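You operate a simulated robot arm through the tools that you are given. There is no shell and no other tool. Be economical: measure what you need, move in short steps, check, and stop when the job is done.

You run a simulated robot arm. Do the job below in one go: nothing can be reset, and whatever is moved stays where it is left.

JOB
Let the sealer cool, then swap its brown strip for the red one.
Fine: heat off, wait till HOT goes out; hang the brown strip on the white block; lock the red one with the yellow catch. Where these are worked on the way, their far stop is far enough and under half their travel is too little: yellow catch.

The check looks at the end state, three seconds after you hand in, the way a careful person would. Anything else that was tipped, shoved, dropped, spilled or broken makes it a failure.

ROBOT AND FRAMES
A 7-joint arm with a two-finger parallel gripper, fixed in place. Base frame: the origin is at the foot of the arm, x ahead of it, y to its left, z up; the work surface is at about z = 800. Units: mm, rad, N and s.
Its first joint turns from -2.897 to 2.897 rad. Payload 4.4 kg.
The tool frame sits at the grasp point between the pads (the TCP): z along the fingers, y along the line on which they close. The tips reach 23 mm beyond it. The gripper opens to 94 mm. The fingers are 38 mm wide and 10 mm thick; the gripper's body (54 by 96 mm) begins 39 mm behind the TCP.
Orientation is told as [roll, pitch, yaw] about the base's x, y, z axes, in that order, counted from this pose: with the fingers straight down and closing along the base's y, the tool's x points along the base's -x, its y along +y and its z along -z.

CONTROLS
- The arm moves only by the tool move_arm. Its arguments are lists of equal length, an entry for each row: "angular": the turn, a rotation vector about the tool's x, y, z in units of 6 degrees (1.0 is 6 degrees), a list of three; "offset": the shift along the tool's x, y, z in units of 40 mm (1.0 is 40 mm), a list of three; "fingers": the gripper command, from -1 (shut) to 1 (fully open), values between in proportion. In form: {"angular": [[ax, ay, az], ...], "offset": [[x, y, z], ...], "fingers": [fingers, ...]}. A call has 1 to 12 rows; each row shifts and turns the commanded pose from where the row before left it, along the tool's axes as they then stand. A call with a number of a shift or a turn outside -1 to 1 is refused whole. A row lasts 0.2 s, in which the tool goes at most 50 mm and 0.15 rad; a call with a longer step from one row to the next is refused whole, and so is a gripper value outside its range. Where a pose cannot be reached the arm comes as near as it can. A force on the tool above 40 N (or 10 N above the force at the start of the call, whichever is more), or a blocked arm, ends the call early, and 0.2 s more pass. The fingers move at their own pace (about 72 mm/s each) and stop on an object; they squeeze with about 30 N. The grip force told is the motor's: it shows also when the fingers shut on nothing. Time passes only in rows, and 0.2 s behind the last, so rows that do not move let the fingers close. The reply holds the time, the measured pose of the TCP, the force on the tool along the base axes, the opening and the grip force, in the units named above and with some noise, with the torque about the TCP (base axes, N m) and any sound that the robot's microphone picked up.
- Cameras (640 x 400 px; columns grow to the right, rows downward): "scene" is fixed at [50, 651.2, 1684]; the picture's right is [-0.43, -0.90, 0.00], its down [-0.49, 0.23, -0.84] and it looks along [0.76, -0.36, -0.54] (base axes); focal length 362 px, centre (320, 200). "wrist" rides on the gripper at [86, 16, -74] in the tool frame; the picture's right is [-0.18, 0.98, 0.00], its down [-0.58, -0.11, -0.81] and it looks along [-0.79, -0.15, 0.59] (tool axes); focal length 243 px, centre (320, 200). There is no depth. A picture from a camera that has moved, and an enlarged one, comes with that camera's place and axes in the base frame and with its lens.
- capture(camera): a new picture of that camera. The clock stands still meanwhile.
- inspect(camera, box): a new picture of the part [left, top, right, bottom] of that camera's present view, enlarged. The clock stands still meanwhile.
- finish_job(): hands the job in; it is judged then, once.

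Go step by step. Nothing tells you positions but the pictures and the camera data: compare them with the known pose of the tool, close in by small moves and look again before you grip or let go. The budget is 120 turns and 64 pictures, counting those below and the enlarged ones. Unless the task says otherwise, let go and move clear before handing in, and close with one line.

The tools are called after "Call:" as name(argument=value, ...) on one line, values as JSON. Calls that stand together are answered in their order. move_arm: Moves the arm, as the interface text tells. Its arguments: {"type":"object","properties":{"angular":{"type":"array"},"offset":{"type":"array"},"fingers":{"type":"array"}},"required":["angular","offset","fingers"]} The other tools are called the same way: capture (camera) takes a picture; inspect (camera, box) takes an enlarged picture of a part of a camera's view; finish_job () hands the job in.

At the start:

```text
time_s: 0.0
eef_pos: [657.5, -44.2, 1348.8]
tool_rot: [0.001, 0.0, 0.0]
wrist_force: [0.4, 0.6, 0.7]
moment: [-0.02, 0.01, 0.01]
grip_width: 93.9
grip_force: 0.0
```

scene: 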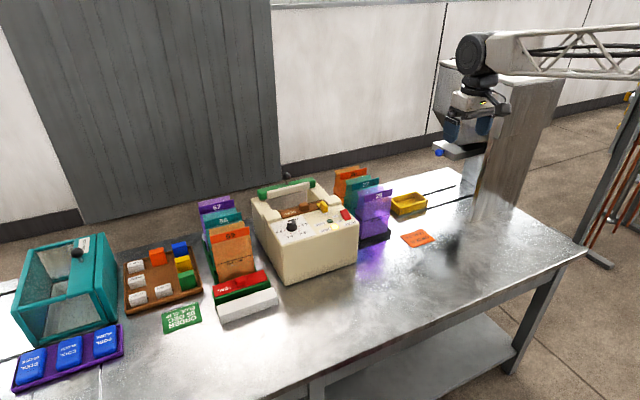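
wrist: 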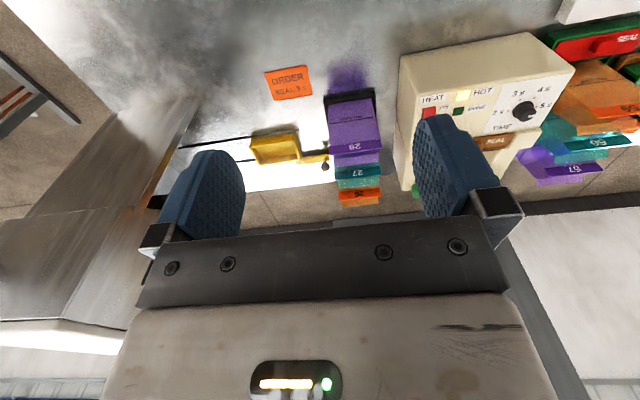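

I see the cream sealer in the middle, with its HEAT switch and HOT lamp on the front panel, and a rack with coloured blocks to its left. I'll enlarge these areas first.

Call:
inspect(camera="scene", box=[240, 160, 370, 290])

Call:
inspect(camera="scene", box=[100, 190, 290, 340])

Call:
inspect(camera="wrist", box=[380, 20, 640, 210])

```text
3.08 times, centred on (305, 225) of scene
camera zoom: at [50.0, 651.2, 1684.0], right [-0.43, -0.9, 0.0], down [-0.49, 0.23, -0.84], along [0.76, -0.36, -0.54], focal length 1115 px, centre (366, 123)
```

zoom: 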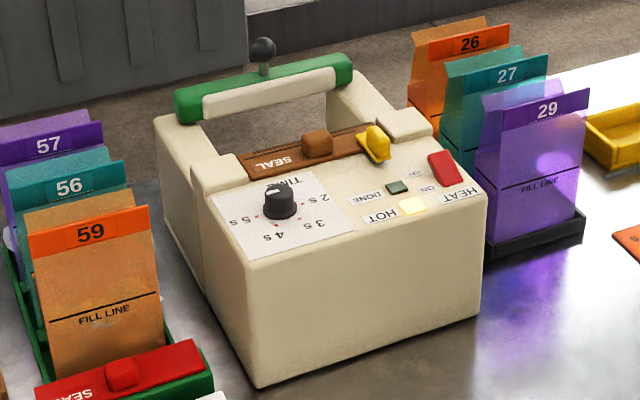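

```text
2.67 times, centred on (195, 265) of scene
camera zoom: at [50.0, 651.2, 1684.0], right [-0.43, -0.9, 0.0], down [-0.49, 0.23, -0.84], along [0.76, -0.36, -0.54], focal length 966 px, centre (653, 27)
```

zoom: 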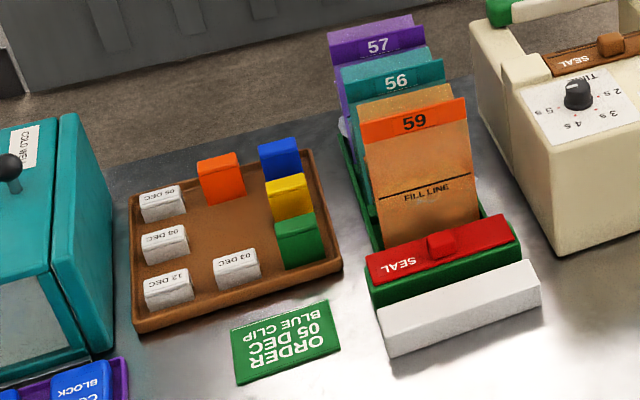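

```text
2.11 times, centred on (510, 115) of wrist
camera zoom: at [571.0, -29.7, 1422.6], right [0.18, 0.98, 0.0], down [0.58, -0.11, 0.81], along [0.79, -0.15, -0.59], focal length 511 px, centre (-80, 379)
```

zoom: 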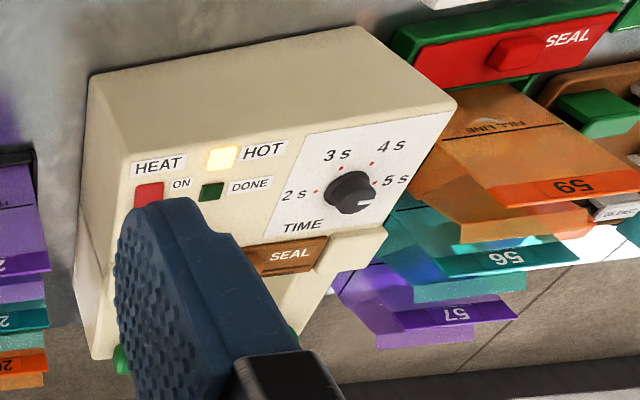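

The HOT lamp is at about (884, 202, 969), the heat switch at about (920, 143, 970) and the brown strip at about x = 1015. I'll bring the wrist camera closer for a better look.

Call:
move_arm(angular=[[0, 0, 0], [0, 0, 0], [0, 0, 0], [0, 0, 0], [0, 0, 0], [0, 0, 0], [0, 0, 0], [0, 0, 0]], offset=[[-0.41, 0.73, 0.7], [-0.41, 0.73, 0.7], [-0.41, 0.73, 0.7], [-0.41, 0.73, 0.7], [-0.41, 0.73, 0.7], [-0.41, 0.73, 0.7], [-0.41, 0.73, 0.7], [-0.41, 0.73, 0.7]], fingers=[1, 1, 1, 1, 1, 1, 1, 1])

Call:
capture(camera="wrist")

```text
time_s: 1.8
eef_pos: [790.8, 189.5, 1125.6]
tool_rot: [0.0, -0.003, 0.001]
wrist_force: [-0.5, 0.5, -0.1]
moment: [-0.05, -0.01, -0.02]
grip_width: 94.0
grip_force: 0.0
```

```text
58 pictures are left
camera wrist: at [703.1, 204.4, 1199.7], right [0.18, 0.98, 0.0], down [0.58, -0.11, 0.81], along [0.79, -0.15, -0.59], focal length 243 px, centre (320, 200)
```

wrist: 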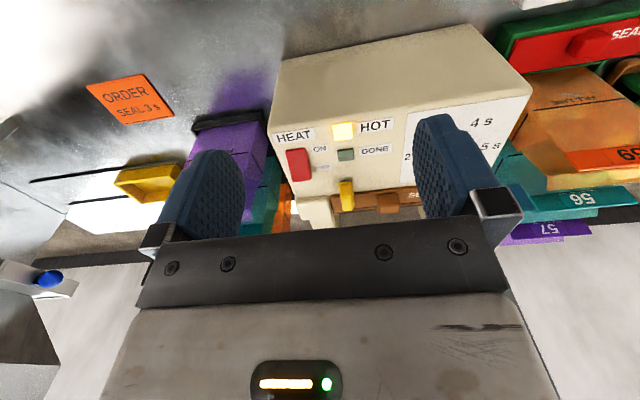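

The panel, catch and strip are now visible between the fingers. I'll enlarge them.

Call:
inspect(camera="wrist", box=[270, 110, 420, 220])

```text
3.64 times, centred on (345, 165) of wrist
camera zoom: at [703.1, 204.4, 1199.7], right [0.18, 0.98, 0.0], down [0.58, -0.11, 0.81], along [0.79, -0.15, -0.59], focal length 882 px, centre (229, 327)
```

zoom: 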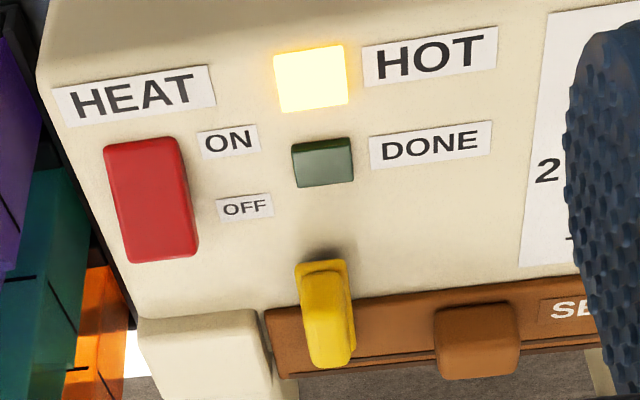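

The switch spans roughly x 888–939 at y 139, with OFF at the +x end. I'll close the fingers and hover above the OFF end.

Call:
move_arm(angular=[[0, 0, 0], [0, 0, 0], [0, 0, 0], [0, 0, 0], [0, 0, 0]], offset=[[-0.72, -0.2525, 0.325], [-0.72, -0.2525, 0.325], [-0.72, -0.2525, 0.325], [-0.72, -0.2525, 0.325], [-0.72, -0.2525, 0.325]], fingers=[-1, -1, -1, -1, -1])

Call:
capture(camera="wrist")

Call:
inspect(camera="scene", box=[240, 140, 400, 240])

```text
time_s: 3.0
eef_pos: [934.6, 137.9, 1062.5]
tool_rot: [0.001, -0.001, 0.001]
wrist_force: [-0.4, 0.3, 1.0]
moment: [-0.01, -0.01, 0.02]
grip_width: 0.1
grip_force: 30.3
```

```text
56 pictures are left
camera wrist: at [847.8, 153.7, 1135.9], right [0.18, 0.98, 0.0], down [0.58, -0.11, 0.81], along [0.79, -0.15, -0.59], focal length 243 px, centre (320, 200)
```

wrist: 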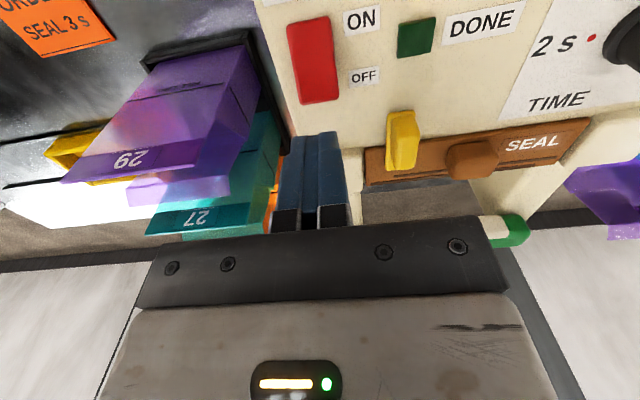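

```text
4.00 times, centred on (320, 190) of scene
camera zoom: at [50.0, 651.2, 1684.0], right [-0.43, -0.9, 0.0], down [-0.49, 0.23, -0.84], along [0.76, -0.36, -0.54], focal length 1450 px, centre (320, 240)
```

zoom: 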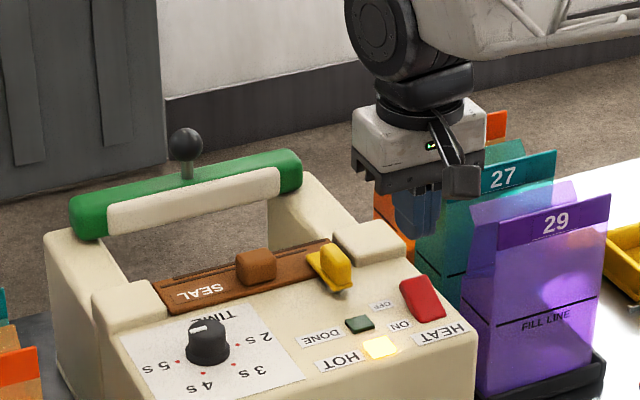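

The OFF end of the rocker is at about (928, 137, 986), and the closed fingertips are right above it. I'll lower in small steps to press it.

Call:
move_arm(angular=[[0, 0, 0], [0, 0, 0], [0, 0, 0], [0, 0, 0], [0, 0, 0], [0, 0, 0], [0, 0, 0]], offset=[[0.1, 0, 0.5], [0.05, 0, 0.5], [0, 0, 0.1], [0, 0, 0.08], [0, 0, 0.08], [0, 0, 0.08], [0, 0, 0.08]], fingers=[-1, -1, -1, -1, -1, -1, -1])

Call:
capture(camera="wrist")

```text
time_s: 4.2
eef_pos: [929.0, 135.9, 1015.1]
tool_rot: [-0.002, -0.004, 0.0]
wrist_force: [1.2, 0.0, 2.4]
moment: [-0.02, -0.03, 0.02]
grip_width: 0.1
grip_force: 30.3
stopped in row 6: the force on the tool passed its limit at 44 N (the readings are from after the stop); the commanded pose is now the measured one
```

```text
54 pictures are left
camera wrist: at [841.0, 152.5, 1088.4], right [0.18, 0.98, 0.0], down [0.58, -0.11, 0.81], along [0.8, -0.15, -0.59], focal length 243 px, centre (320, 200)
```

wrist: 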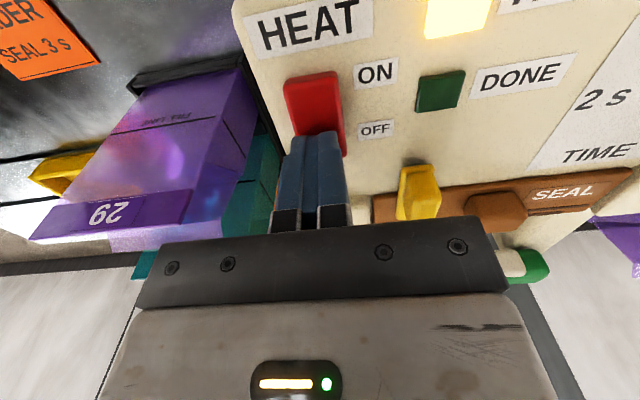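

The press met a stop at tip height 992 mm with 44 N. I'll lift off and check the rocker and the lamp.

Call:
move_arm(angular=[[0, 0, 0], [0, 0, 0], [0, 0, 0], [0, 0, 0]], offset=[[0, 0, -0.5], [0, 0, -0.8], [0.8, 0, -0.5], [0.8, 0, 0]], fingers=[-1, -1, -1, -1])

Call:
capture(camera="wrist")

Call:
inspect(camera="scene", box=[300, 190, 370, 240])

```text
time_s: 5.2
eef_pos: [862.8, 137.6, 1086.7]
tool_rot: [-0.001, -0.002, 0.0]
wrist_force: [0.3, 1.3, -0.2]
moment: [-0.01, 0.02, 0.02]
grip_width: 0.0
grip_force: 29.9
```

```text
53 pictures are left
camera wrist: at [776.5, 153.0, 1159.8], right [0.18, 0.98, 0.0], down [0.58, -0.11, 0.81], along [0.79, -0.15, -0.59], focal length 243 px, centre (320, 200)
```

wrist: 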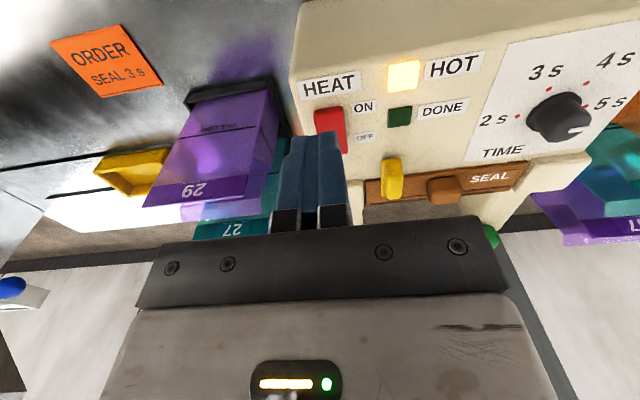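

```text
8.00 times, centred on (335, 215) of scene
camera zoom: at [50.0, 651.2, 1684.0], right [-0.43, -0.9, 0.0], down [-0.49, 0.23, -0.84], along [0.76, -0.36, -0.54], focal length 2900 px, centre (200, 80)
```

zoom: 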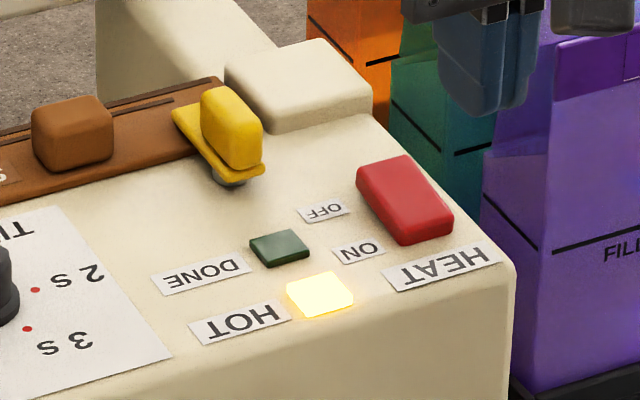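

The rocker looks flipped, with its OFF end down and ON end raised, and the lamp still has to cool. The yellow catch is a turn-button with its ridge at about (985, 193, 990), so I'll move above it with open fingers while time passes.

Call:
move_arm(angular=[[0, 0, 0], [0, 0, 0], [0, 0, 0], [0, 0, 0]], offset=[[-0.6, 0.35, 0], [-0.6, 0.35, 0], [-0.6, 0.35, 0], [-0.6, 0.35, 0]], fingers=[0, 0, 0, 0])

Call:
capture(camera="wrist")

```text
time_s: 6.2
eef_pos: [960.3, 193.4, 1086.9]
tool_rot: [-0.001, -0.003, 0.001]
wrist_force: [0.7, 0.4, -0.7]
moment: [-0.06, 0.0, 0.01]
grip_width: 46.9
grip_force: 0.1
```

```text
51 pictures are left
camera wrist: at [872.8, 208.4, 1159.9], right [0.18, 0.98, 0.0], down [0.58, -0.11, 0.81], along [0.8, -0.15, -0.59], focal length 243 px, centre (320, 200)
```

wrist: 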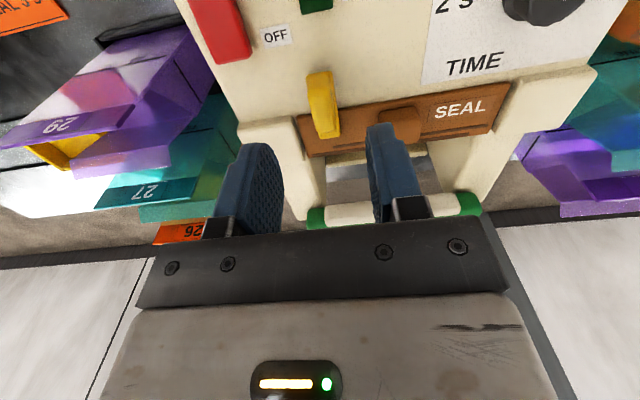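

The catch sits between the fingers in this view. I'll enlarge it before gripping.

Call:
inspect(camera="wrist", box=[270, 50, 430, 160])

```text
3.64 times, centred on (350, 105) of wrist
camera zoom: at [872.8, 208.4, 1159.9], right [0.18, 0.98, 0.0], down [0.58, -0.11, 0.81], along [0.8, -0.15, -0.59], focal length 882 px, centre (211, 546)
```

zoom: 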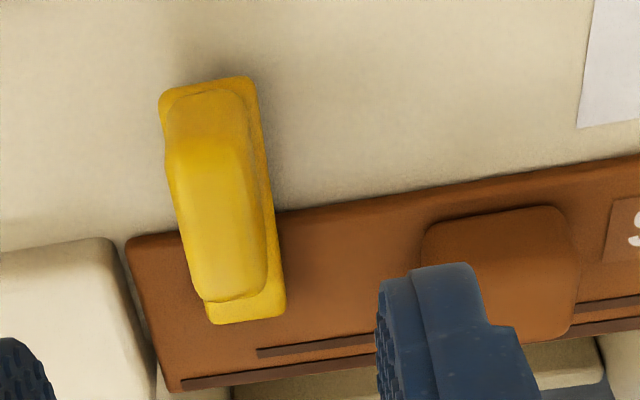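

The catch is a turn-button about 57 mm long, with its pivot near x ≈ 965. While the sealer cools I'll swing over to look at the red strip and the white block.

Call:
move_arm(angular=[[0, 0, 0], [0, 0, 0], [0, 0, 0], [0, 0, 0], [0, 0, 0], [0, 0, 0], [0, 0, 0], [0, 0, 0], [0, 0, 0]], offset=[[0.556, 0.936, 0], [0.556, 0.936, 0], [0.556, 0.936, 0], [0.556, 0.936, 0], [0.556, 0.936, 0], [0.556, 0.936, 0], [0.556, 0.936, 0], [0.556, 0.936, 0], [0.556, 0.936, 0]], fingers=[1, 1, 1, 1, 1, 1, 1, 1, 1])

Call:
capture(camera="wrist")

Call:
inspect(camera="scene", box=[200, 190, 370, 330])

```text
time_s: 8.2
eef_pos: [761.6, 529.3, 1087.4]
tool_rot: [0.0, -0.002, 0.0]
wrist_force: [0.1, -0.7, 0.2]
moment: [-0.03, 0.0, 0.0]
grip_width: 93.9
grip_force: 0.1
```

```text
49 pictures are left
camera wrist: at [674.5, 544.6, 1160.3], right [0.18, 0.98, 0.0], down [0.58, -0.11, 0.81], along [0.79, -0.15, -0.59], focal length 243 px, centre (320, 200)
```

wrist: 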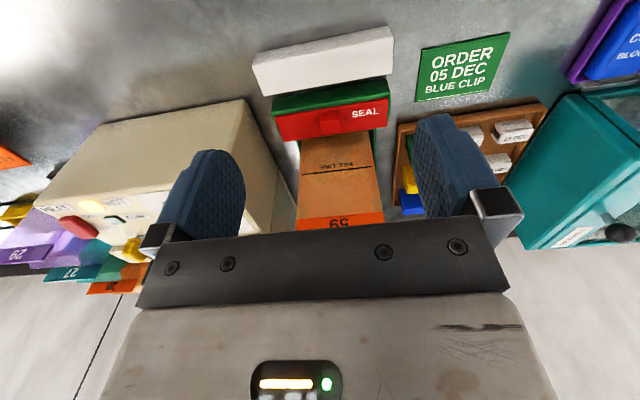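

```text
2.86 times, centred on (285, 260) of scene
camera zoom: at [50.0, 651.2, 1684.0], right [-0.43, -0.9, 0.0], down [-0.49, 0.23, -0.84], along [0.76, -0.36, -0.54], focal length 1036 px, centre (420, 29)
```

zoom: 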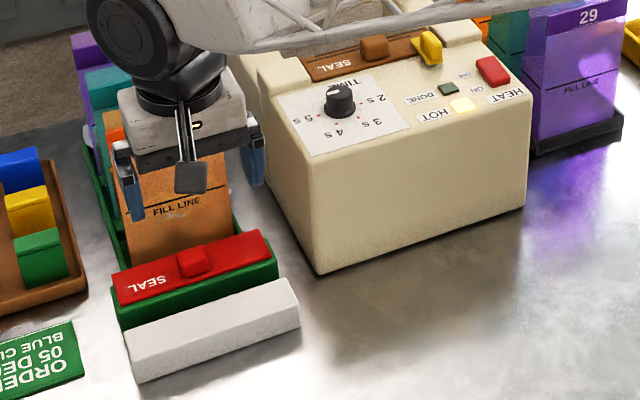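

The lamp is still lit. I'll enlarge the red strip and the blocks.

Call:
inspect(camera="wrist", box=[240, 10, 400, 150])

Call:
inspect(camera="scene", box=[205, 245, 285, 325])

```text
2.86 times, centred on (320, 80) of wrist
camera zoom: at [674.5, 544.6, 1160.3], right [0.18, 0.98, 0.0], down [0.58, -0.11, 0.81], along [0.79, -0.15, -0.59], focal length 693 px, centre (320, 543)
```

zoom: 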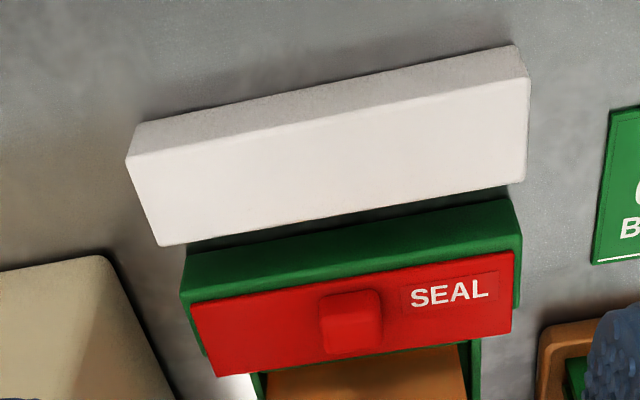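

```text
5.00 times, centred on (245, 285) of scene
camera zoom: at [50.0, 651.2, 1684.0], right [-0.43, -0.9, 0.0], down [-0.49, 0.23, -0.84], along [0.76, -0.36, -0.54], focal length 1812 px, centre (695, -225)
```

zoom: 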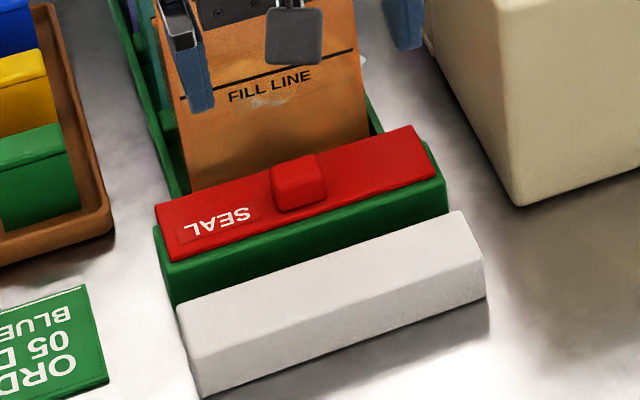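

White block: x 800–841, y 438–606, top z ≈ 847. Red strip: x 861–908, y 445–598, with its knob at about (880, 521, 885). I'll go back above the catch and keep waiting for HOT.

Call:
move_arm(angular=[[0, 0, 0], [0, 0, 0], [0, 0, 0], [0, 0, 0], [0, 0, 0], [0, 0, 0], [0, 0, 0], [0, 0, 0], [0, 0, 0], [0, 0, 0], [0, 0, 0], [0, 0, 0]], offset=[[-0.5535, -0.843, 0], [-0.5535, -0.843, 0], [-0.5535, -0.843, 0], [-0.5535, -0.843, 0], [-0.5535, -0.843, 0], [-0.5535, -0.843, 0], [-0.5535, -0.843, 0], [-0.5535, -0.843, 0], [-0.5535, -0.843, 0], [-0.5535, -0.843, 0], [0, 0, 0], [0, 0, 0]], fingers=[-0.15, -0.15, -0.15, -0.15, -0.15, -0.15, -0.15, -0.15, -0.15, -0.15, -0.15, -0.15])

Call:
move_arm(angular=[[0, 0, 0], [0, 0, 0], [0, 0, 0], [0, 0, 0], [0, 0, 0], [0, 0, 0], [0, 0, 0], [0, 0, 0], [0, 0, 0], [0, 0, 0], [0, 0, 0], [0, 0, 0]], offset=[[0, 0, 0], [0, 0, 0], [0, 0, 0], [0, 0, 0], [0, 0, 0], [0, 0, 0], [0, 0, 0], [0, 0, 0], [0, 0, 0], [0, 0, 0], [0, 0, 0], [0, 0, 0]], fingers=[-0.15, -0.15, -0.15, -0.15, -0.15, -0.15, -0.15, -0.15, -0.15, -0.15, -0.15, -0.15])

Call:
inspect(camera="scene", box=[240, 140, 400, 240])

Call:
capture(camera="wrist")

```text
time_s: 10.8
eef_pos: [981.0, 192.6, 1086.4]
tool_rot: [-0.001, -0.004, 0.0]
wrist_force: [-0.2, 0.6, 0.6]
moment: [0.02, 0.02, -0.01]
grip_width: 39.9
grip_force: 0.0
```

```text
time_s: 13.4
eef_pos: [981.0, 192.6, 1085.6]
tool_rot: [0.001, -0.004, 0.0]
wrist_force: [0.1, 0.0, 0.0]
moment: [-0.01, -0.01, 0.02]
grip_width: 39.9
grip_force: 0.0
```

```text
4.00 times, centred on (320, 190) of scene
camera zoom: at [50.0, 651.2, 1684.0], right [-0.43, -0.9, 0.0], down [-0.49, 0.23, -0.84], along [0.76, -0.36, -0.54], focal length 1450 px, centre (320, 240)
```

zoom: 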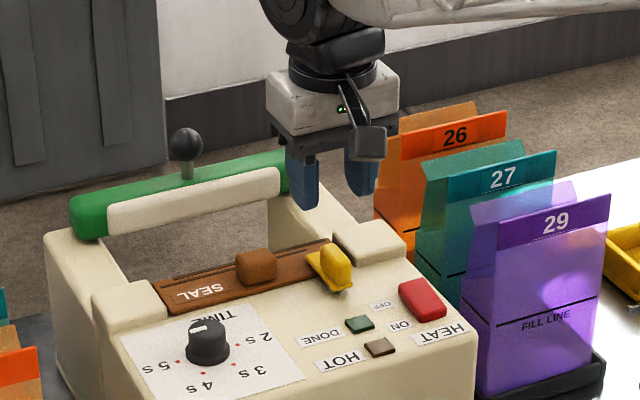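

```text
44 pictures are left
camera wrist: at [893.6, 208.1, 1158.8], right [0.18, 0.98, 0.0], down [0.58, -0.11, 0.81], along [0.79, -0.15, -0.59], focal length 243 px, centre (320, 200)
```

wrist: 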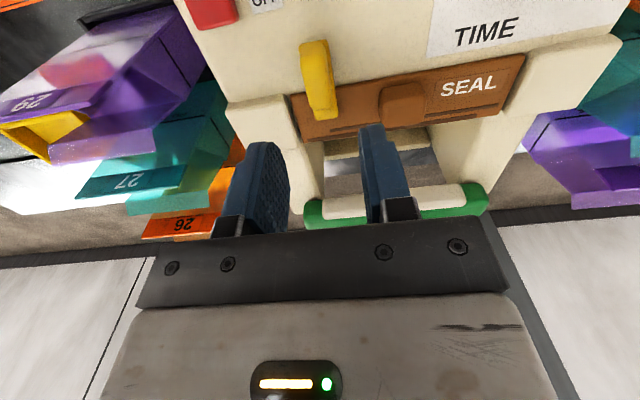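

HOT is out, the rocker shows OFF, and the TCP is lined up above the catch ridge. I'll straddle it with open fingers, coming down slowly.

Call:
move_arm(angular=[[0, 0, 0], [0, 0, 0], [0, 0, 0], [0, 0, 0], [0, 0, 0], [0, 0, 0]], offset=[[0, 0, 0.5], [0, 0, 0.5], [0, 0, 0.4], [0, 0, 0.2], [0, 0, 0.1], [0, 0, 0.1]], fingers=[-0.15, -0.15, -0.15, -0.15, -0.15, -0.15])

Call:
capture(camera="wrist")

Call:
inspect(camera="scene", box=[280, 160, 360, 220])

```text
time_s: 14.8
eef_pos: [982.0, 193.0, 1014.1]
tool_rot: [0.0, -0.004, -0.001]
wrist_force: [0.2, -0.1, 0.3]
moment: [0.01, -0.02, -0.01]
grip_width: 40.2
grip_force: 0.0
```

```text
43 pictures are left
camera wrist: at [894.2, 208.5, 1087.0], right [0.18, 0.98, 0.0], down [0.58, -0.11, 0.81], along [0.79, -0.15, -0.59], focal length 243 px, centre (320, 200)
```

wrist: 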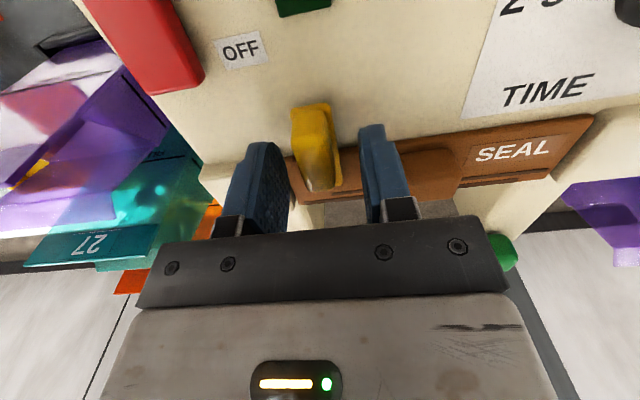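

```text
6.67 times, centred on (320, 190) of scene
camera zoom: at [50.0, 651.2, 1684.0], right [-0.43, -0.9, 0.0], down [-0.49, 0.23, -0.84], along [0.76, -0.36, -0.54], focal length 2416 px, centre (320, 267)
```

zoom: 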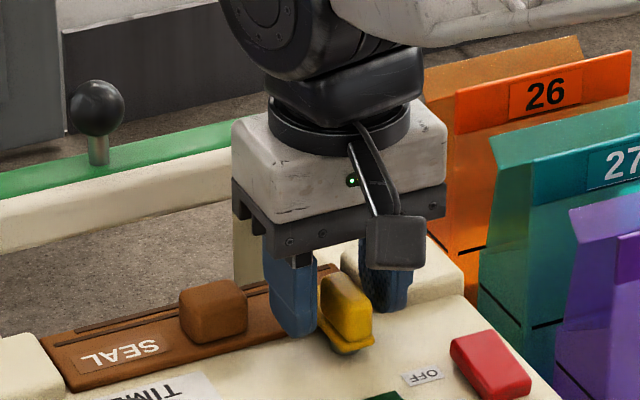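

The catch ridge is between the fingertips with no contact force. I'll narrow the fingers and try turning it gently toward +y, about a pivot near (969, 192).

Call:
move_arm(angular=[[0, 0, 0], [0, 0, 0], [0, 0, -1], [0, 0, -1], [0, 0, -1], [0, 0, -1]], offset=[[0, 0, 0], [0, 0, 0], [0, 0.034, 0], [0, 0.034, 0], [0, 0.034, 0], [0, 0.034, 0]], fingers=[-0.45, -0.45, -0.45, -0.45, -0.45, -0.45])

Call:
capture(camera="wrist")

```text
time_s: 16.2
eef_pos: [981.1, 198.6, 1014.7]
tool_rot: [-0.002, -0.003, 0.422]
wrist_force: [-0.7, -0.7, 0.3]
moment: [0.01, 0.02, 0.01]
grip_width: 26.1
grip_force: 0.1
```

```text
41 pictures are left
camera wrist: at [894.4, 177.3, 1087.5], right [-0.23, 0.97, 0.0], down [0.57, 0.14, 0.81], along [0.79, 0.19, -0.59], focal length 243 px, centre (320, 200)
```

wrist: 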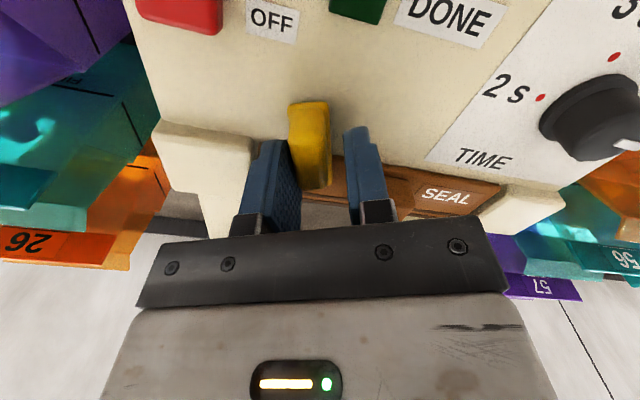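

No resistance so far, so I'll keep turning.

Call:
move_arm(angular=[[0, 0, -1], [0, 0, -1], [0, 0, -1], [0, 0, -1], [0, 0, -1]], offset=[[0, 0.034, 0], [0, 0.034, 0], [0, 0.034, 0], [0, 0.034, 0], [0, 0.034, 0]], fingers=[-0.45, -0.45, -0.45, -0.45, -0.45])

Call:
capture(camera="wrist")

```text
time_s: 17.4
eef_pos: [975.3, 203.8, 1013.6]
tool_rot: [-0.005, -0.002, 0.944]
wrist_force: [2.0, -2.7, 0.3]
moment: [0.0, -0.01, 0.01]
grip_width: 27.3
grip_force: 1.7
```

```text
40 pictures are left
camera wrist: at [911.0, 142.6, 1087.3], right [-0.69, 0.73, 0.0], down [0.43, 0.41, 0.81], along [0.59, 0.56, -0.59], focal length 243 px, centre (320, 200)
```

wrist: 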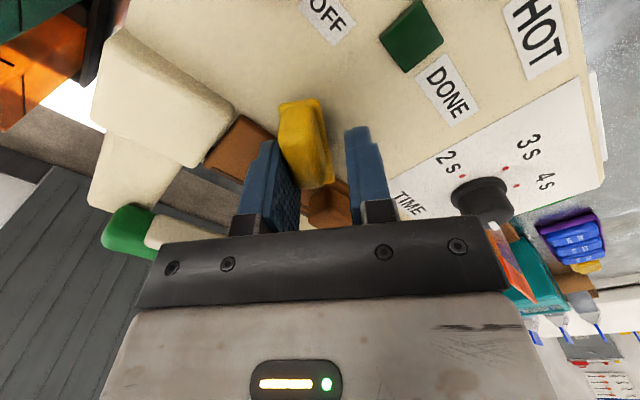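

The catch is following the fingers. I'll keep turning toward its stop.

Call:
move_arm(angular=[[0, 0, -1], [0, 0, -1], [0, 0, -1], [0, 0, -1], [0, 0, -1], [0, 0, -1], [0, 0, -1]], offset=[[0, 0.034, 0], [0, 0.034, 0], [0, 0.034, 0], [0, 0.034, 0], [0, 0.034, 0], [0, 0.034, 0], [0, 0.034, 0]], fingers=[-0.45, -0.45, -0.45, -0.45, -0.45, -0.45, -0.45])

Call:
capture(camera="wrist")

Call:
inspect(camera="scene", box=[280, 160, 360, 220])

```text
time_s: 19.0
eef_pos: [966.4, 207.6, 1015.4]
tool_rot: [-0.003, 0.001, 1.677]
wrist_force: [9.9, -2.9, -0.8]
moment: [0.01, -0.02, -0.1]
grip_width: 30.0
grip_force: 4.7
```

```text
39 pictures are left
camera wrist: at [959.4, 118.2, 1088.5], right [-1.0, 0.08, 0.0], down [0.04, 0.59, 0.81], along [0.07, 0.8, -0.59], focal length 243 px, centre (320, 200)
```

wrist: 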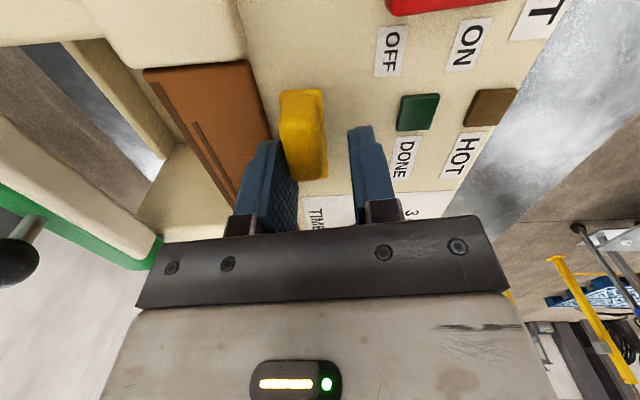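

```text
6.67 times, centred on (320, 190) of scene
camera zoom: at [50.0, 651.2, 1684.0], right [-0.43, -0.9, 0.0], down [-0.49, 0.23, -0.84], along [0.76, -0.36, -0.54], focal length 2416 px, centre (320, 267)
```

zoom: 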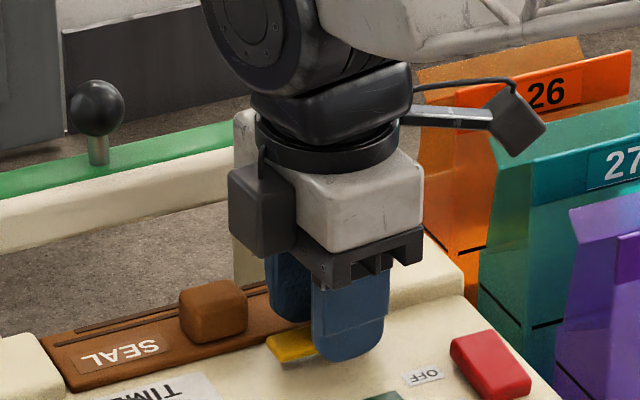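

The catch now lies along the panel, clear of the strip. I'll open slightly, rise, turn back and go above the brown knob.

Call:
move_arm(angular=[[0, 0, 0], [0, 0, 0], [0, 0, 0], [0, 0, 0], [0, 0, 0], [0, 0, 0], [0, 0, 0]], offset=[[0, 0, 0], [0, 0, 0], [0, 0, -0.3], [0, 0, -0.6], [0, 0, -0.6], [0, 0, -0.4], [0, 0, 0]], fingers=[-0.15, -0.15, -0.15, -0.1, 0, 0, 0])

Call:
move_arm(angular=[[0, 0, 1], [0, 0, 1], [0, 0, 1], [0, 0, 1], [0, 0, 1], [0, 0, 1], [0, 0, 1], [0, 0, 1]], offset=[[0, 0, 0], [0, 0, 0], [0, 0, 0], [0, 0, 0], [0, 0, 0], [0, 0, 0], [0, 0, 0], [0, 0, 0]], fingers=[0, 0, 0, 0, 0, 0, 0, 0])

Call:
move_arm(angular=[[0, 0, 1], [0, 0, 1], [0, 0, 1], [0, 0, 1], [0, 0, 1], [0, 0, 1], [0, 0, 1], [0, 0, 1]], offset=[[0, 0, 0], [0, 0, 0], [0, 0, 0], [0, 0, 0], [0, 0, 0], [0, 0, 0], [0, 0, 0], [0, 0, 0]], fingers=[0, 0, 0, 0, 0, 0, 0, 0])

Call:
capture(camera="wrist")

```text
time_s: 20.6
eef_pos: [965.4, 208.8, 1090.9]
tool_rot: [-0.003, 0.002, 1.676]
wrist_force: [1.2, 0.6, -0.5]
moment: [0.02, -0.02, -0.03]
grip_width: 47.0
grip_force: 0.0
```

```text
time_s: 22.4
eef_pos: [966.9, 207.3, 1090.1]
tool_rot: [0.001, -0.004, 0.836]
wrist_force: [0.5, -0.7, 0.1]
moment: [-0.01, 0.02, 0.02]
grip_width: 47.2
grip_force: 0.0
```

```text
time_s: 24.2
eef_pos: [967.3, 206.3, 1089.9]
tool_rot: [0.001, -0.004, -0.002]
wrist_force: [0.1, 0.1, -0.5]
moment: [0.01, -0.01, 0.0]
grip_width: 46.8
grip_force: 0.0
```

```text
37 pictures are left
camera wrist: at [880.0, 221.9, 1163.9], right [0.19, 0.98, 0.0], down [0.58, -0.11, 0.81], along [0.79, -0.15, -0.59], focal length 243 px, centre (320, 200)
```

wrist: 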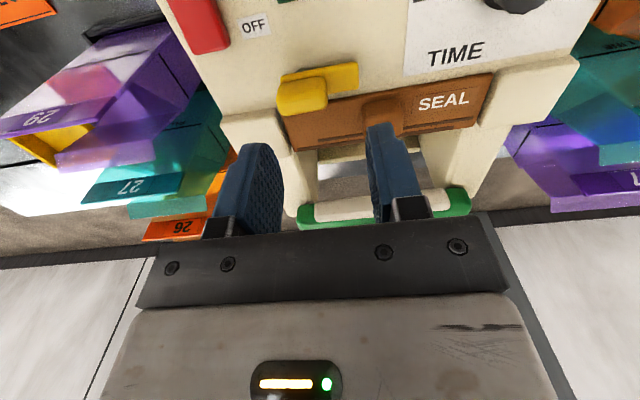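

The catch has turned. I'll enlarge this to check that it clears the strip and to locate the brown knob.

Call:
inspect(camera="wrist", box=[260, 50, 500, 190])

Call:
inspect(camera="scene", box=[240, 180, 340, 240])

```text
2.67 times, centred on (380, 120) of wrist
camera zoom: at [880.0, 221.9, 1163.9], right [0.19, 0.98, 0.0], down [0.58, -0.11, 0.81], along [0.79, -0.15, -0.59], focal length 647 px, centre (160, 413)
```

zoom: 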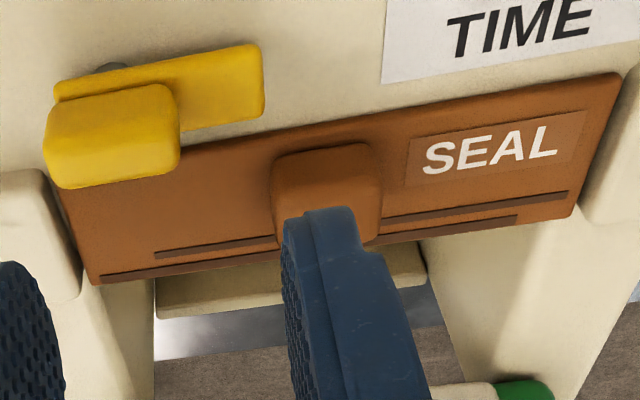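

```text
6.40 times, centred on (290, 210) of scene
camera zoom: at [50.0, 651.2, 1684.0], right [-0.43, -0.9, 0.0], down [-0.49, 0.23, -0.84], along [0.76, -0.36, -0.54], focal length 2320 px, centre (512, 136)
```

zoom: 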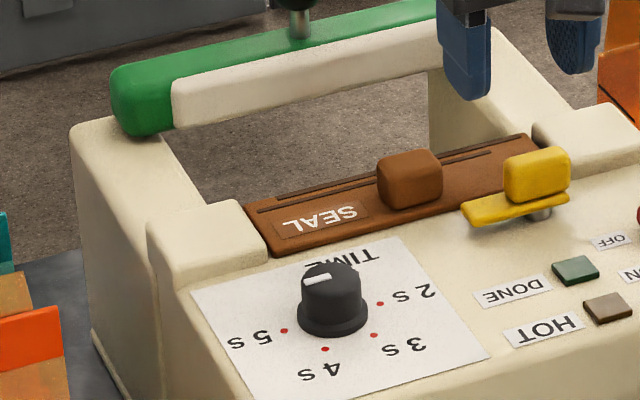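

The catch is clear of the strip and the brown knob is near (1008, 252). I'll move above it and check alignment.

Call:
move_arm(angular=[[0, 0, 0], [0, 0, 0]], offset=[[-0.5, 0.6, 0], [-0.5, 0.55, 0.2]], fingers=[0.4, 0.4])

Call:
inspect(camera="wrist", box=[220, 40, 420, 240])

```text
time_s: 24.8
eef_pos: [1006.7, 251.5, 1080.2]
tool_rot: [0.0, -0.002, -0.001]
wrist_force: [0.1, 0.1, 0.7]
moment: [0.01, 0.05, 0.04]
grip_width: 65.8
grip_force: 0.1
```

```text
2.00 times, centred on (320, 140) of wrist
camera zoom: at [919.3, 267.2, 1155.0], right [0.18, 0.98, 0.0], down [0.58, -0.11, 0.81], along [0.79, -0.15, -0.59], focal length 485 px, centre (320, 320)
```

zoom: 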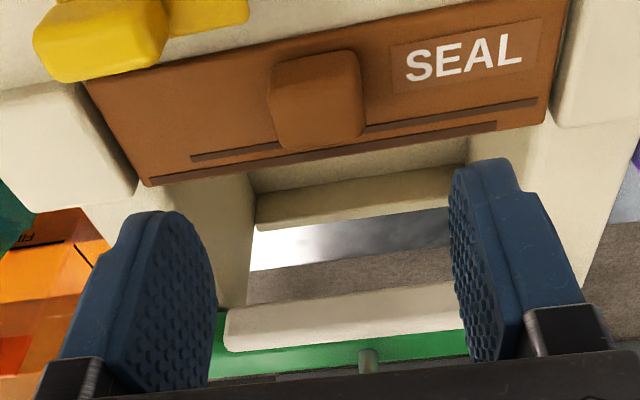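

The arm reaches the knob, which is centred at about (1007, 250). I'll descend around it and close.

Call:
move_arm(angular=[[0, 0, 0], [0, 0, 0], [0, 0, 0], [0, 0, 0], [0, 0, 0], [0, 0, 0], [0, 0, 0], [0, 0, 0], [0, 0, 0], [0, 0, 0]], offset=[[0, -0.02, 0.5], [0, 0, 0.5], [0, 0, 0.4], [0, 0, 0.15], [0, 0, 0.1], [0, 0, 0], [0, 0, 0], [0, 0, 0], [0, 0, 0], [0, 0, 0]], fingers=[0.4, 0.4, 0.4, 0.4, 0.4, -1, -1, -1, -1, -1])

Call:
capture(camera="wrist")

Call:
inspect(camera="scene", box=[240, 160, 340, 240])

```text
time_s: 27.0
eef_pos: [1006.7, 251.4, 1017.3]
tool_rot: [0.001, -0.003, 0.0]
wrist_force: [0.2, 0.2, 0.2]
moment: [0.0, 0.02, 0.01]
grip_width: 31.1
grip_force: 30.0
```

```text
33 pictures are left
camera wrist: at [920.0, 266.9, 1090.2], right [0.18, 0.98, 0.0], down [0.58, -0.11, 0.81], along [0.79, -0.15, -0.59], focal length 243 px, centre (320, 200)
```

wrist: 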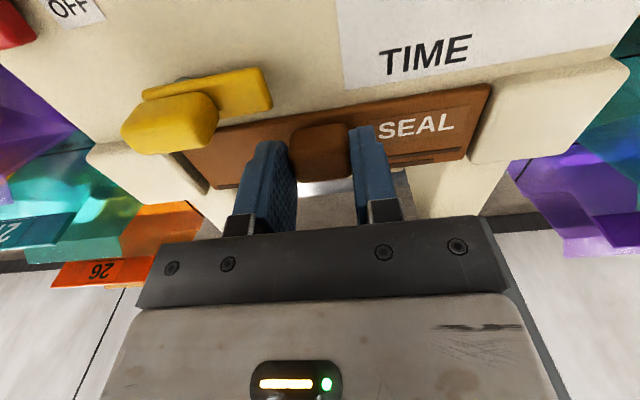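

```text
5.00 times, centred on (290, 200) of scene
camera zoom: at [50.0, 651.2, 1684.0], right [-0.43, -0.9, 0.0], down [-0.49, 0.23, -0.84], along [0.76, -0.36, -0.54], focal length 1812 px, centre (470, 200)
```

zoom: 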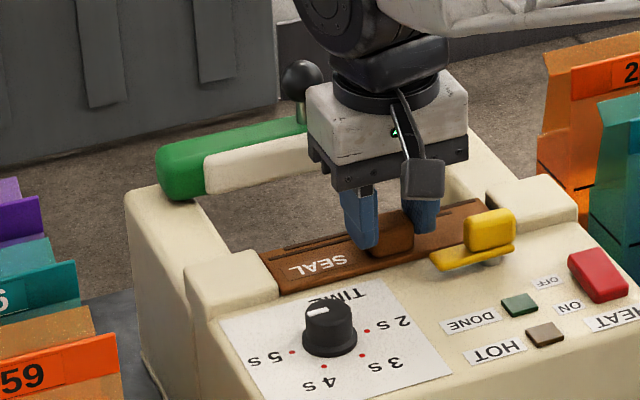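

The knob is gripped at 31 mm. I'll lift gently and watch the force.

Call:
move_arm(angular=[[0, 0, 0], [0, 0, 0], [0, 0, 0], [0, 0, 0], [0, 0, 0]], offset=[[0, 0, -0.1], [0, 0, -0.1], [0, 0, -0.2], [0, 0, -0.3], [0, 0, -0.3]], fingers=[-1, -1, -1, -1, -1])

Call:
inspect(camera="scene", box=[240, 140, 340, 240])

```text
time_s: 28.2
eef_pos: [1006.6, 251.8, 1057.7]
tool_rot: [0.001, -0.004, -0.002]
wrist_force: [0.5, -0.3, -0.9]
moment: [0.02, 0.01, 0.01]
grip_width: 30.9
grip_force: 30.0
```

```text
4.00 times, centred on (290, 190) of scene
camera zoom: at [50.0, 651.2, 1684.0], right [-0.43, -0.9, 0.0], down [-0.49, 0.23, -0.84], along [0.76, -0.36, -0.54], focal length 1450 px, centre (440, 240)
```

zoom: 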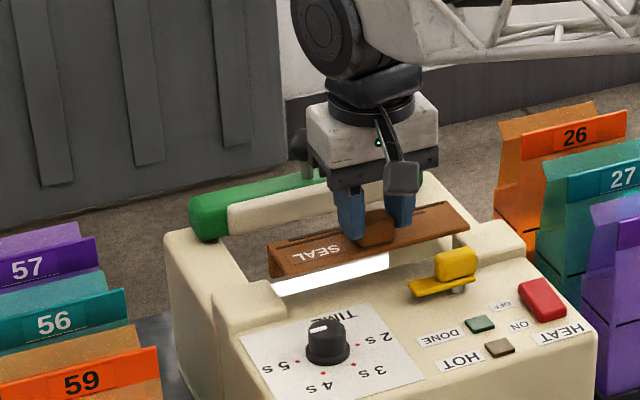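

The brown strip is a saddle-shaped channel and came free, exposing a white bar underneath. I'll lift it higher and carry it above the white block.

Call:
move_arm(angular=[[0, 0, 0], [0, 0, 0], [0, 0, 0], [0, 0, 0], [0, 0, 0], [0, 0, 0], [0, 0, 0], [0, 0, 0], [0, 0, 0], [0, 0, 0], [0, 0, 0]], offset=[[0, 0, -0.78], [0, 0, -0.78], [0, 0, -0.78], [0.581, 0.845, 0], [0.581, 0.845, 0], [0.581, 0.845, 0], [0.581, 0.845, 0], [0.581, 0.845, 0], [0.581, 0.845, 0], [0.581, 0.845, 0], [0.581, 0.845, 0]], fingers=[-1, -1, -1, -1, -1, -1, -1, -1, -1, -1, -1])

Call:
capture(camera="wrist")

Call:
inspect(camera="scene", box=[180, 170, 360, 330])

```text
time_s: 30.6
eef_pos: [823.1, 523.1, 1148.6]
tool_rot: [-0.001, -0.001, 0.0]
wrist_force: [-0.4, 0.1, -1.4]
moment: [-0.05, 0.03, -0.01]
grip_width: 31.4
grip_force: 29.7
```

```text
30 pictures are left
camera wrist: at [735.4, 538.4, 1221.5], right [0.18, 0.98, 0.0], down [0.58, -0.11, 0.81], along [0.79, -0.15, -0.59], focal length 243 px, centre (320, 200)
```

wrist: 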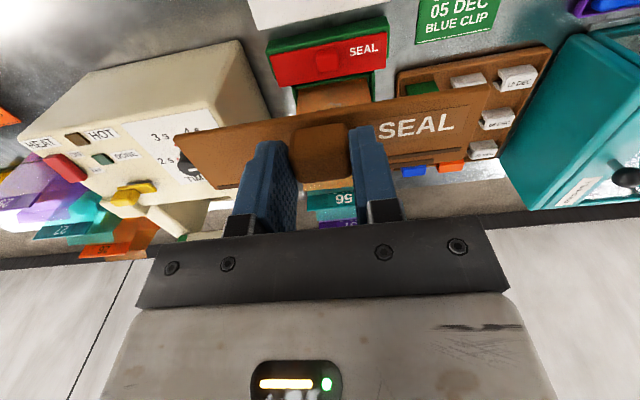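

```text
2.50 times, centred on (270, 250) of scene
camera zoom: at [50.0, 651.2, 1684.0], right [-0.43, -0.9, 0.0], down [-0.49, 0.23, -0.84], along [0.76, -0.36, -0.54], focal length 906 px, centre (445, 75)
```

zoom: 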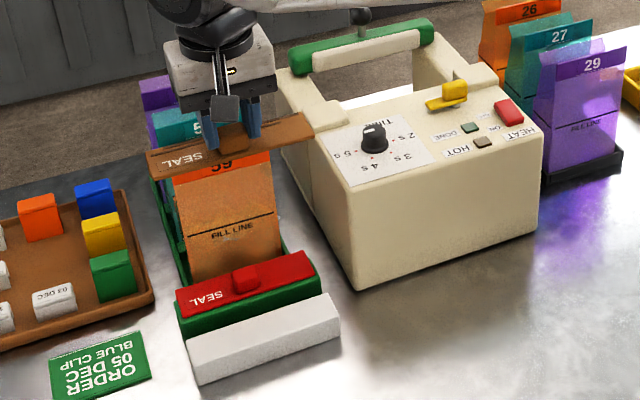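

I'll enlarge both views to learn the strip's shape and its position in the grip.

Call:
inspect(camera="scene", box=[230, 205, 320, 255])

Call:
inspect(camera="wrist", box=[160, 70, 500, 210])

```text
7.11 times, centred on (275, 230) of scene
camera zoom: at [50.0, 651.2, 1684.0], right [-0.43, -0.9, 0.0], down [-0.49, 0.23, -0.84], along [0.76, -0.36, -0.54], focal length 2578 px, centre (640, -13)
```

zoom: 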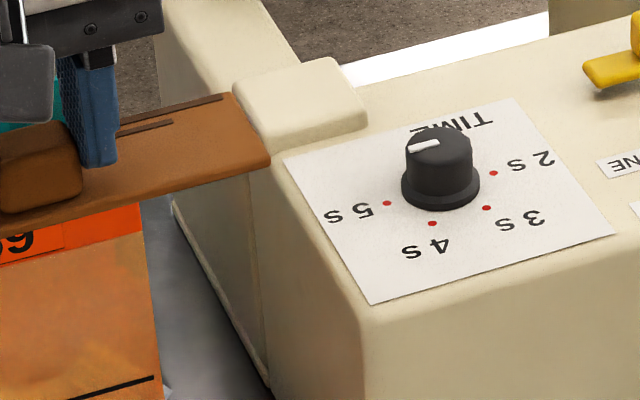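

```text
1.88 times, centred on (330, 140) of wrist
camera zoom: at [735.4, 538.4, 1221.5], right [0.18, 0.98, 0.0], down [0.58, -0.11, 0.81], along [0.79, -0.15, -0.59], focal length 457 px, centre (301, 313)
```

zoom: 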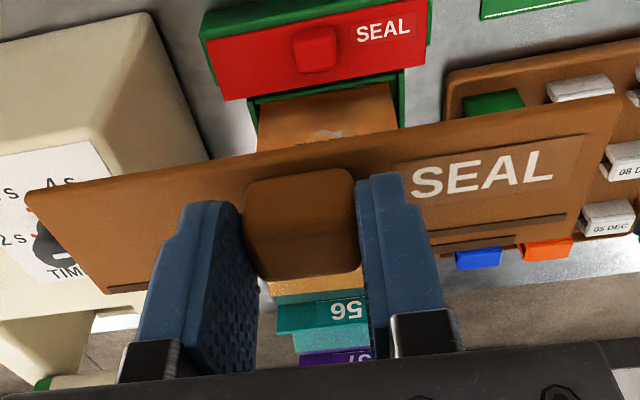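

The strip is a thin flat plate with a knob, so it only needs to be laid centrally on the block. I'll lower it to just above the white block and check alignment.

Call:
move_arm(angular=[[0, 0, 0], [0, 0, 0], [0, 0, 0], [0, 0, 0], [0, 0, 0], [0, 0, 0]], offset=[[0.2, 0, 0.95], [0, 0, 1], [0, 0, 1], [0, 0, 1], [0, 0, 1], [0, 0, 0.9]], fingers=[-1, -1, -1, -1, -1, -1])

Call:
inspect(camera="wrist", box=[120, 0, 560, 240])

Call:
inspect(camera="scene", box=[190, 225, 310, 330])

```text
time_s: 32.0
eef_pos: [815.1, 522.0, 916.0]
tool_rot: [0.001, -0.005, -0.001]
wrist_force: [0.8, -0.3, -1.1]
moment: [-0.01, 0.0, 0.0]
grip_width: 31.1
grip_force: 29.8
```

```text
1.45 times, centred on (340, 120) of wrist
camera zoom: at [727.7, 538.1, 989.1], right [0.18, 0.98, 0.0], down [0.58, -0.11, 0.81], along [0.8, -0.15, -0.59], focal length 353 px, centre (291, 316)
```

zoom: 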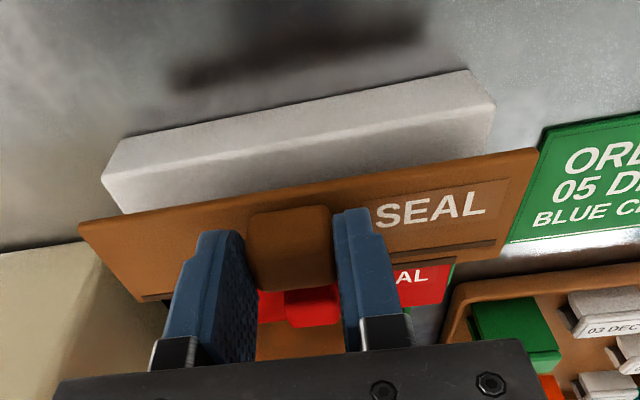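

```text
3.81 times, centred on (250, 278) of scene
camera zoom: at [50.0, 651.2, 1684.0], right [-0.43, -0.9, 0.0], down [-0.49, 0.23, -0.84], along [0.76, -0.36, -0.54], focal length 1381 px, centre (587, -95)
```

zoom: 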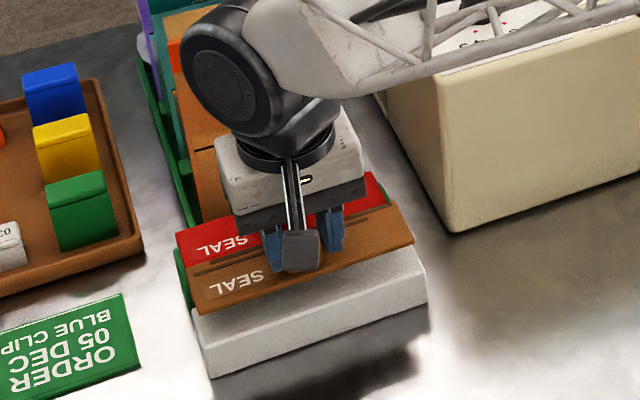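

Strip near edge is 19 mm behind the TCP and its centre about +3.5 mm, while the block spans x 800–841 and y 441–602. I'll nudge +2 in x and −2 in y, then lower to contact near TCP z ≈ 884.

Call:
move_arm(angular=[[0, 0, 0], [0, 0, 0], [0, 0, 0], [0, 0, 0]], offset=[[-0.05, -0.05, 0.3], [0, 0, 0.25], [0, 0, 0.1], [0, 0, 0.07]], fingers=[-1, -1, -1, -1])

Call:
inspect(camera="wrist", box=[120, 0, 560, 240])

```text
time_s: 32.5
eef_pos: [816.2, 522.4, 904.3]
tool_rot: [0.0, -0.007, 0.0]
wrist_force: [-0.3, -0.2, 5.0]
moment: [-0.05, -0.11, 0.01]
grip_width: 31.5
grip_force: 29.6
stopped in row 2: the force on the tool passed its limit at 49 N (the readings are from after the stop); the commanded pose is now the measured one
```

```text
1.45 times, centred on (340, 120) of wrist
camera zoom: at [729.4, 536.7, 978.2], right [0.18, 0.98, 0.0], down [0.58, -0.11, 0.81], along [0.8, -0.15, -0.59], focal length 353 px, centre (291, 316)
```

zoom: 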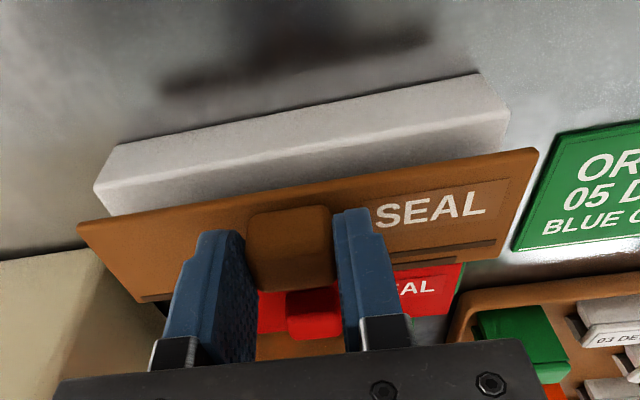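

Contact came 20 mm early, so the strip probably has a downward lip along its far (+x) edge that must hook behind the block. I'll raise it and look closely at its end.

Call:
move_arm(angular=[[0, 0, 0], [0, 0, 0], [0, 0, 0]], offset=[[0, 0, -0.5], [0, 0, -0.5], [0, 0, -0.5]], fingers=[-1, -1, -1])

Call:
inspect(camera="scene", box=[220, 260, 270, 310])

```text
time_s: 33.3
eef_pos: [817.4, 519.1, 963.3]
tool_rot: [0.003, -0.007, -0.001]
wrist_force: [0.4, 0.1, 0.0]
moment: [0.03, 0.01, -0.02]
grip_width: 31.0
grip_force: 30.0
```

```text
8.00 times, centred on (245, 285) of scene
camera zoom: at [50.0, 651.2, 1684.0], right [-0.43, -0.9, 0.0], down [-0.49, 0.23, -0.84], along [0.76, -0.36, -0.54], focal length 2900 px, centre (920, -480)
```

zoom: 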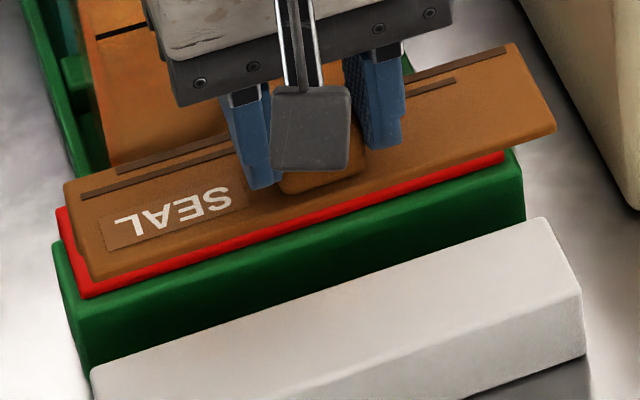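

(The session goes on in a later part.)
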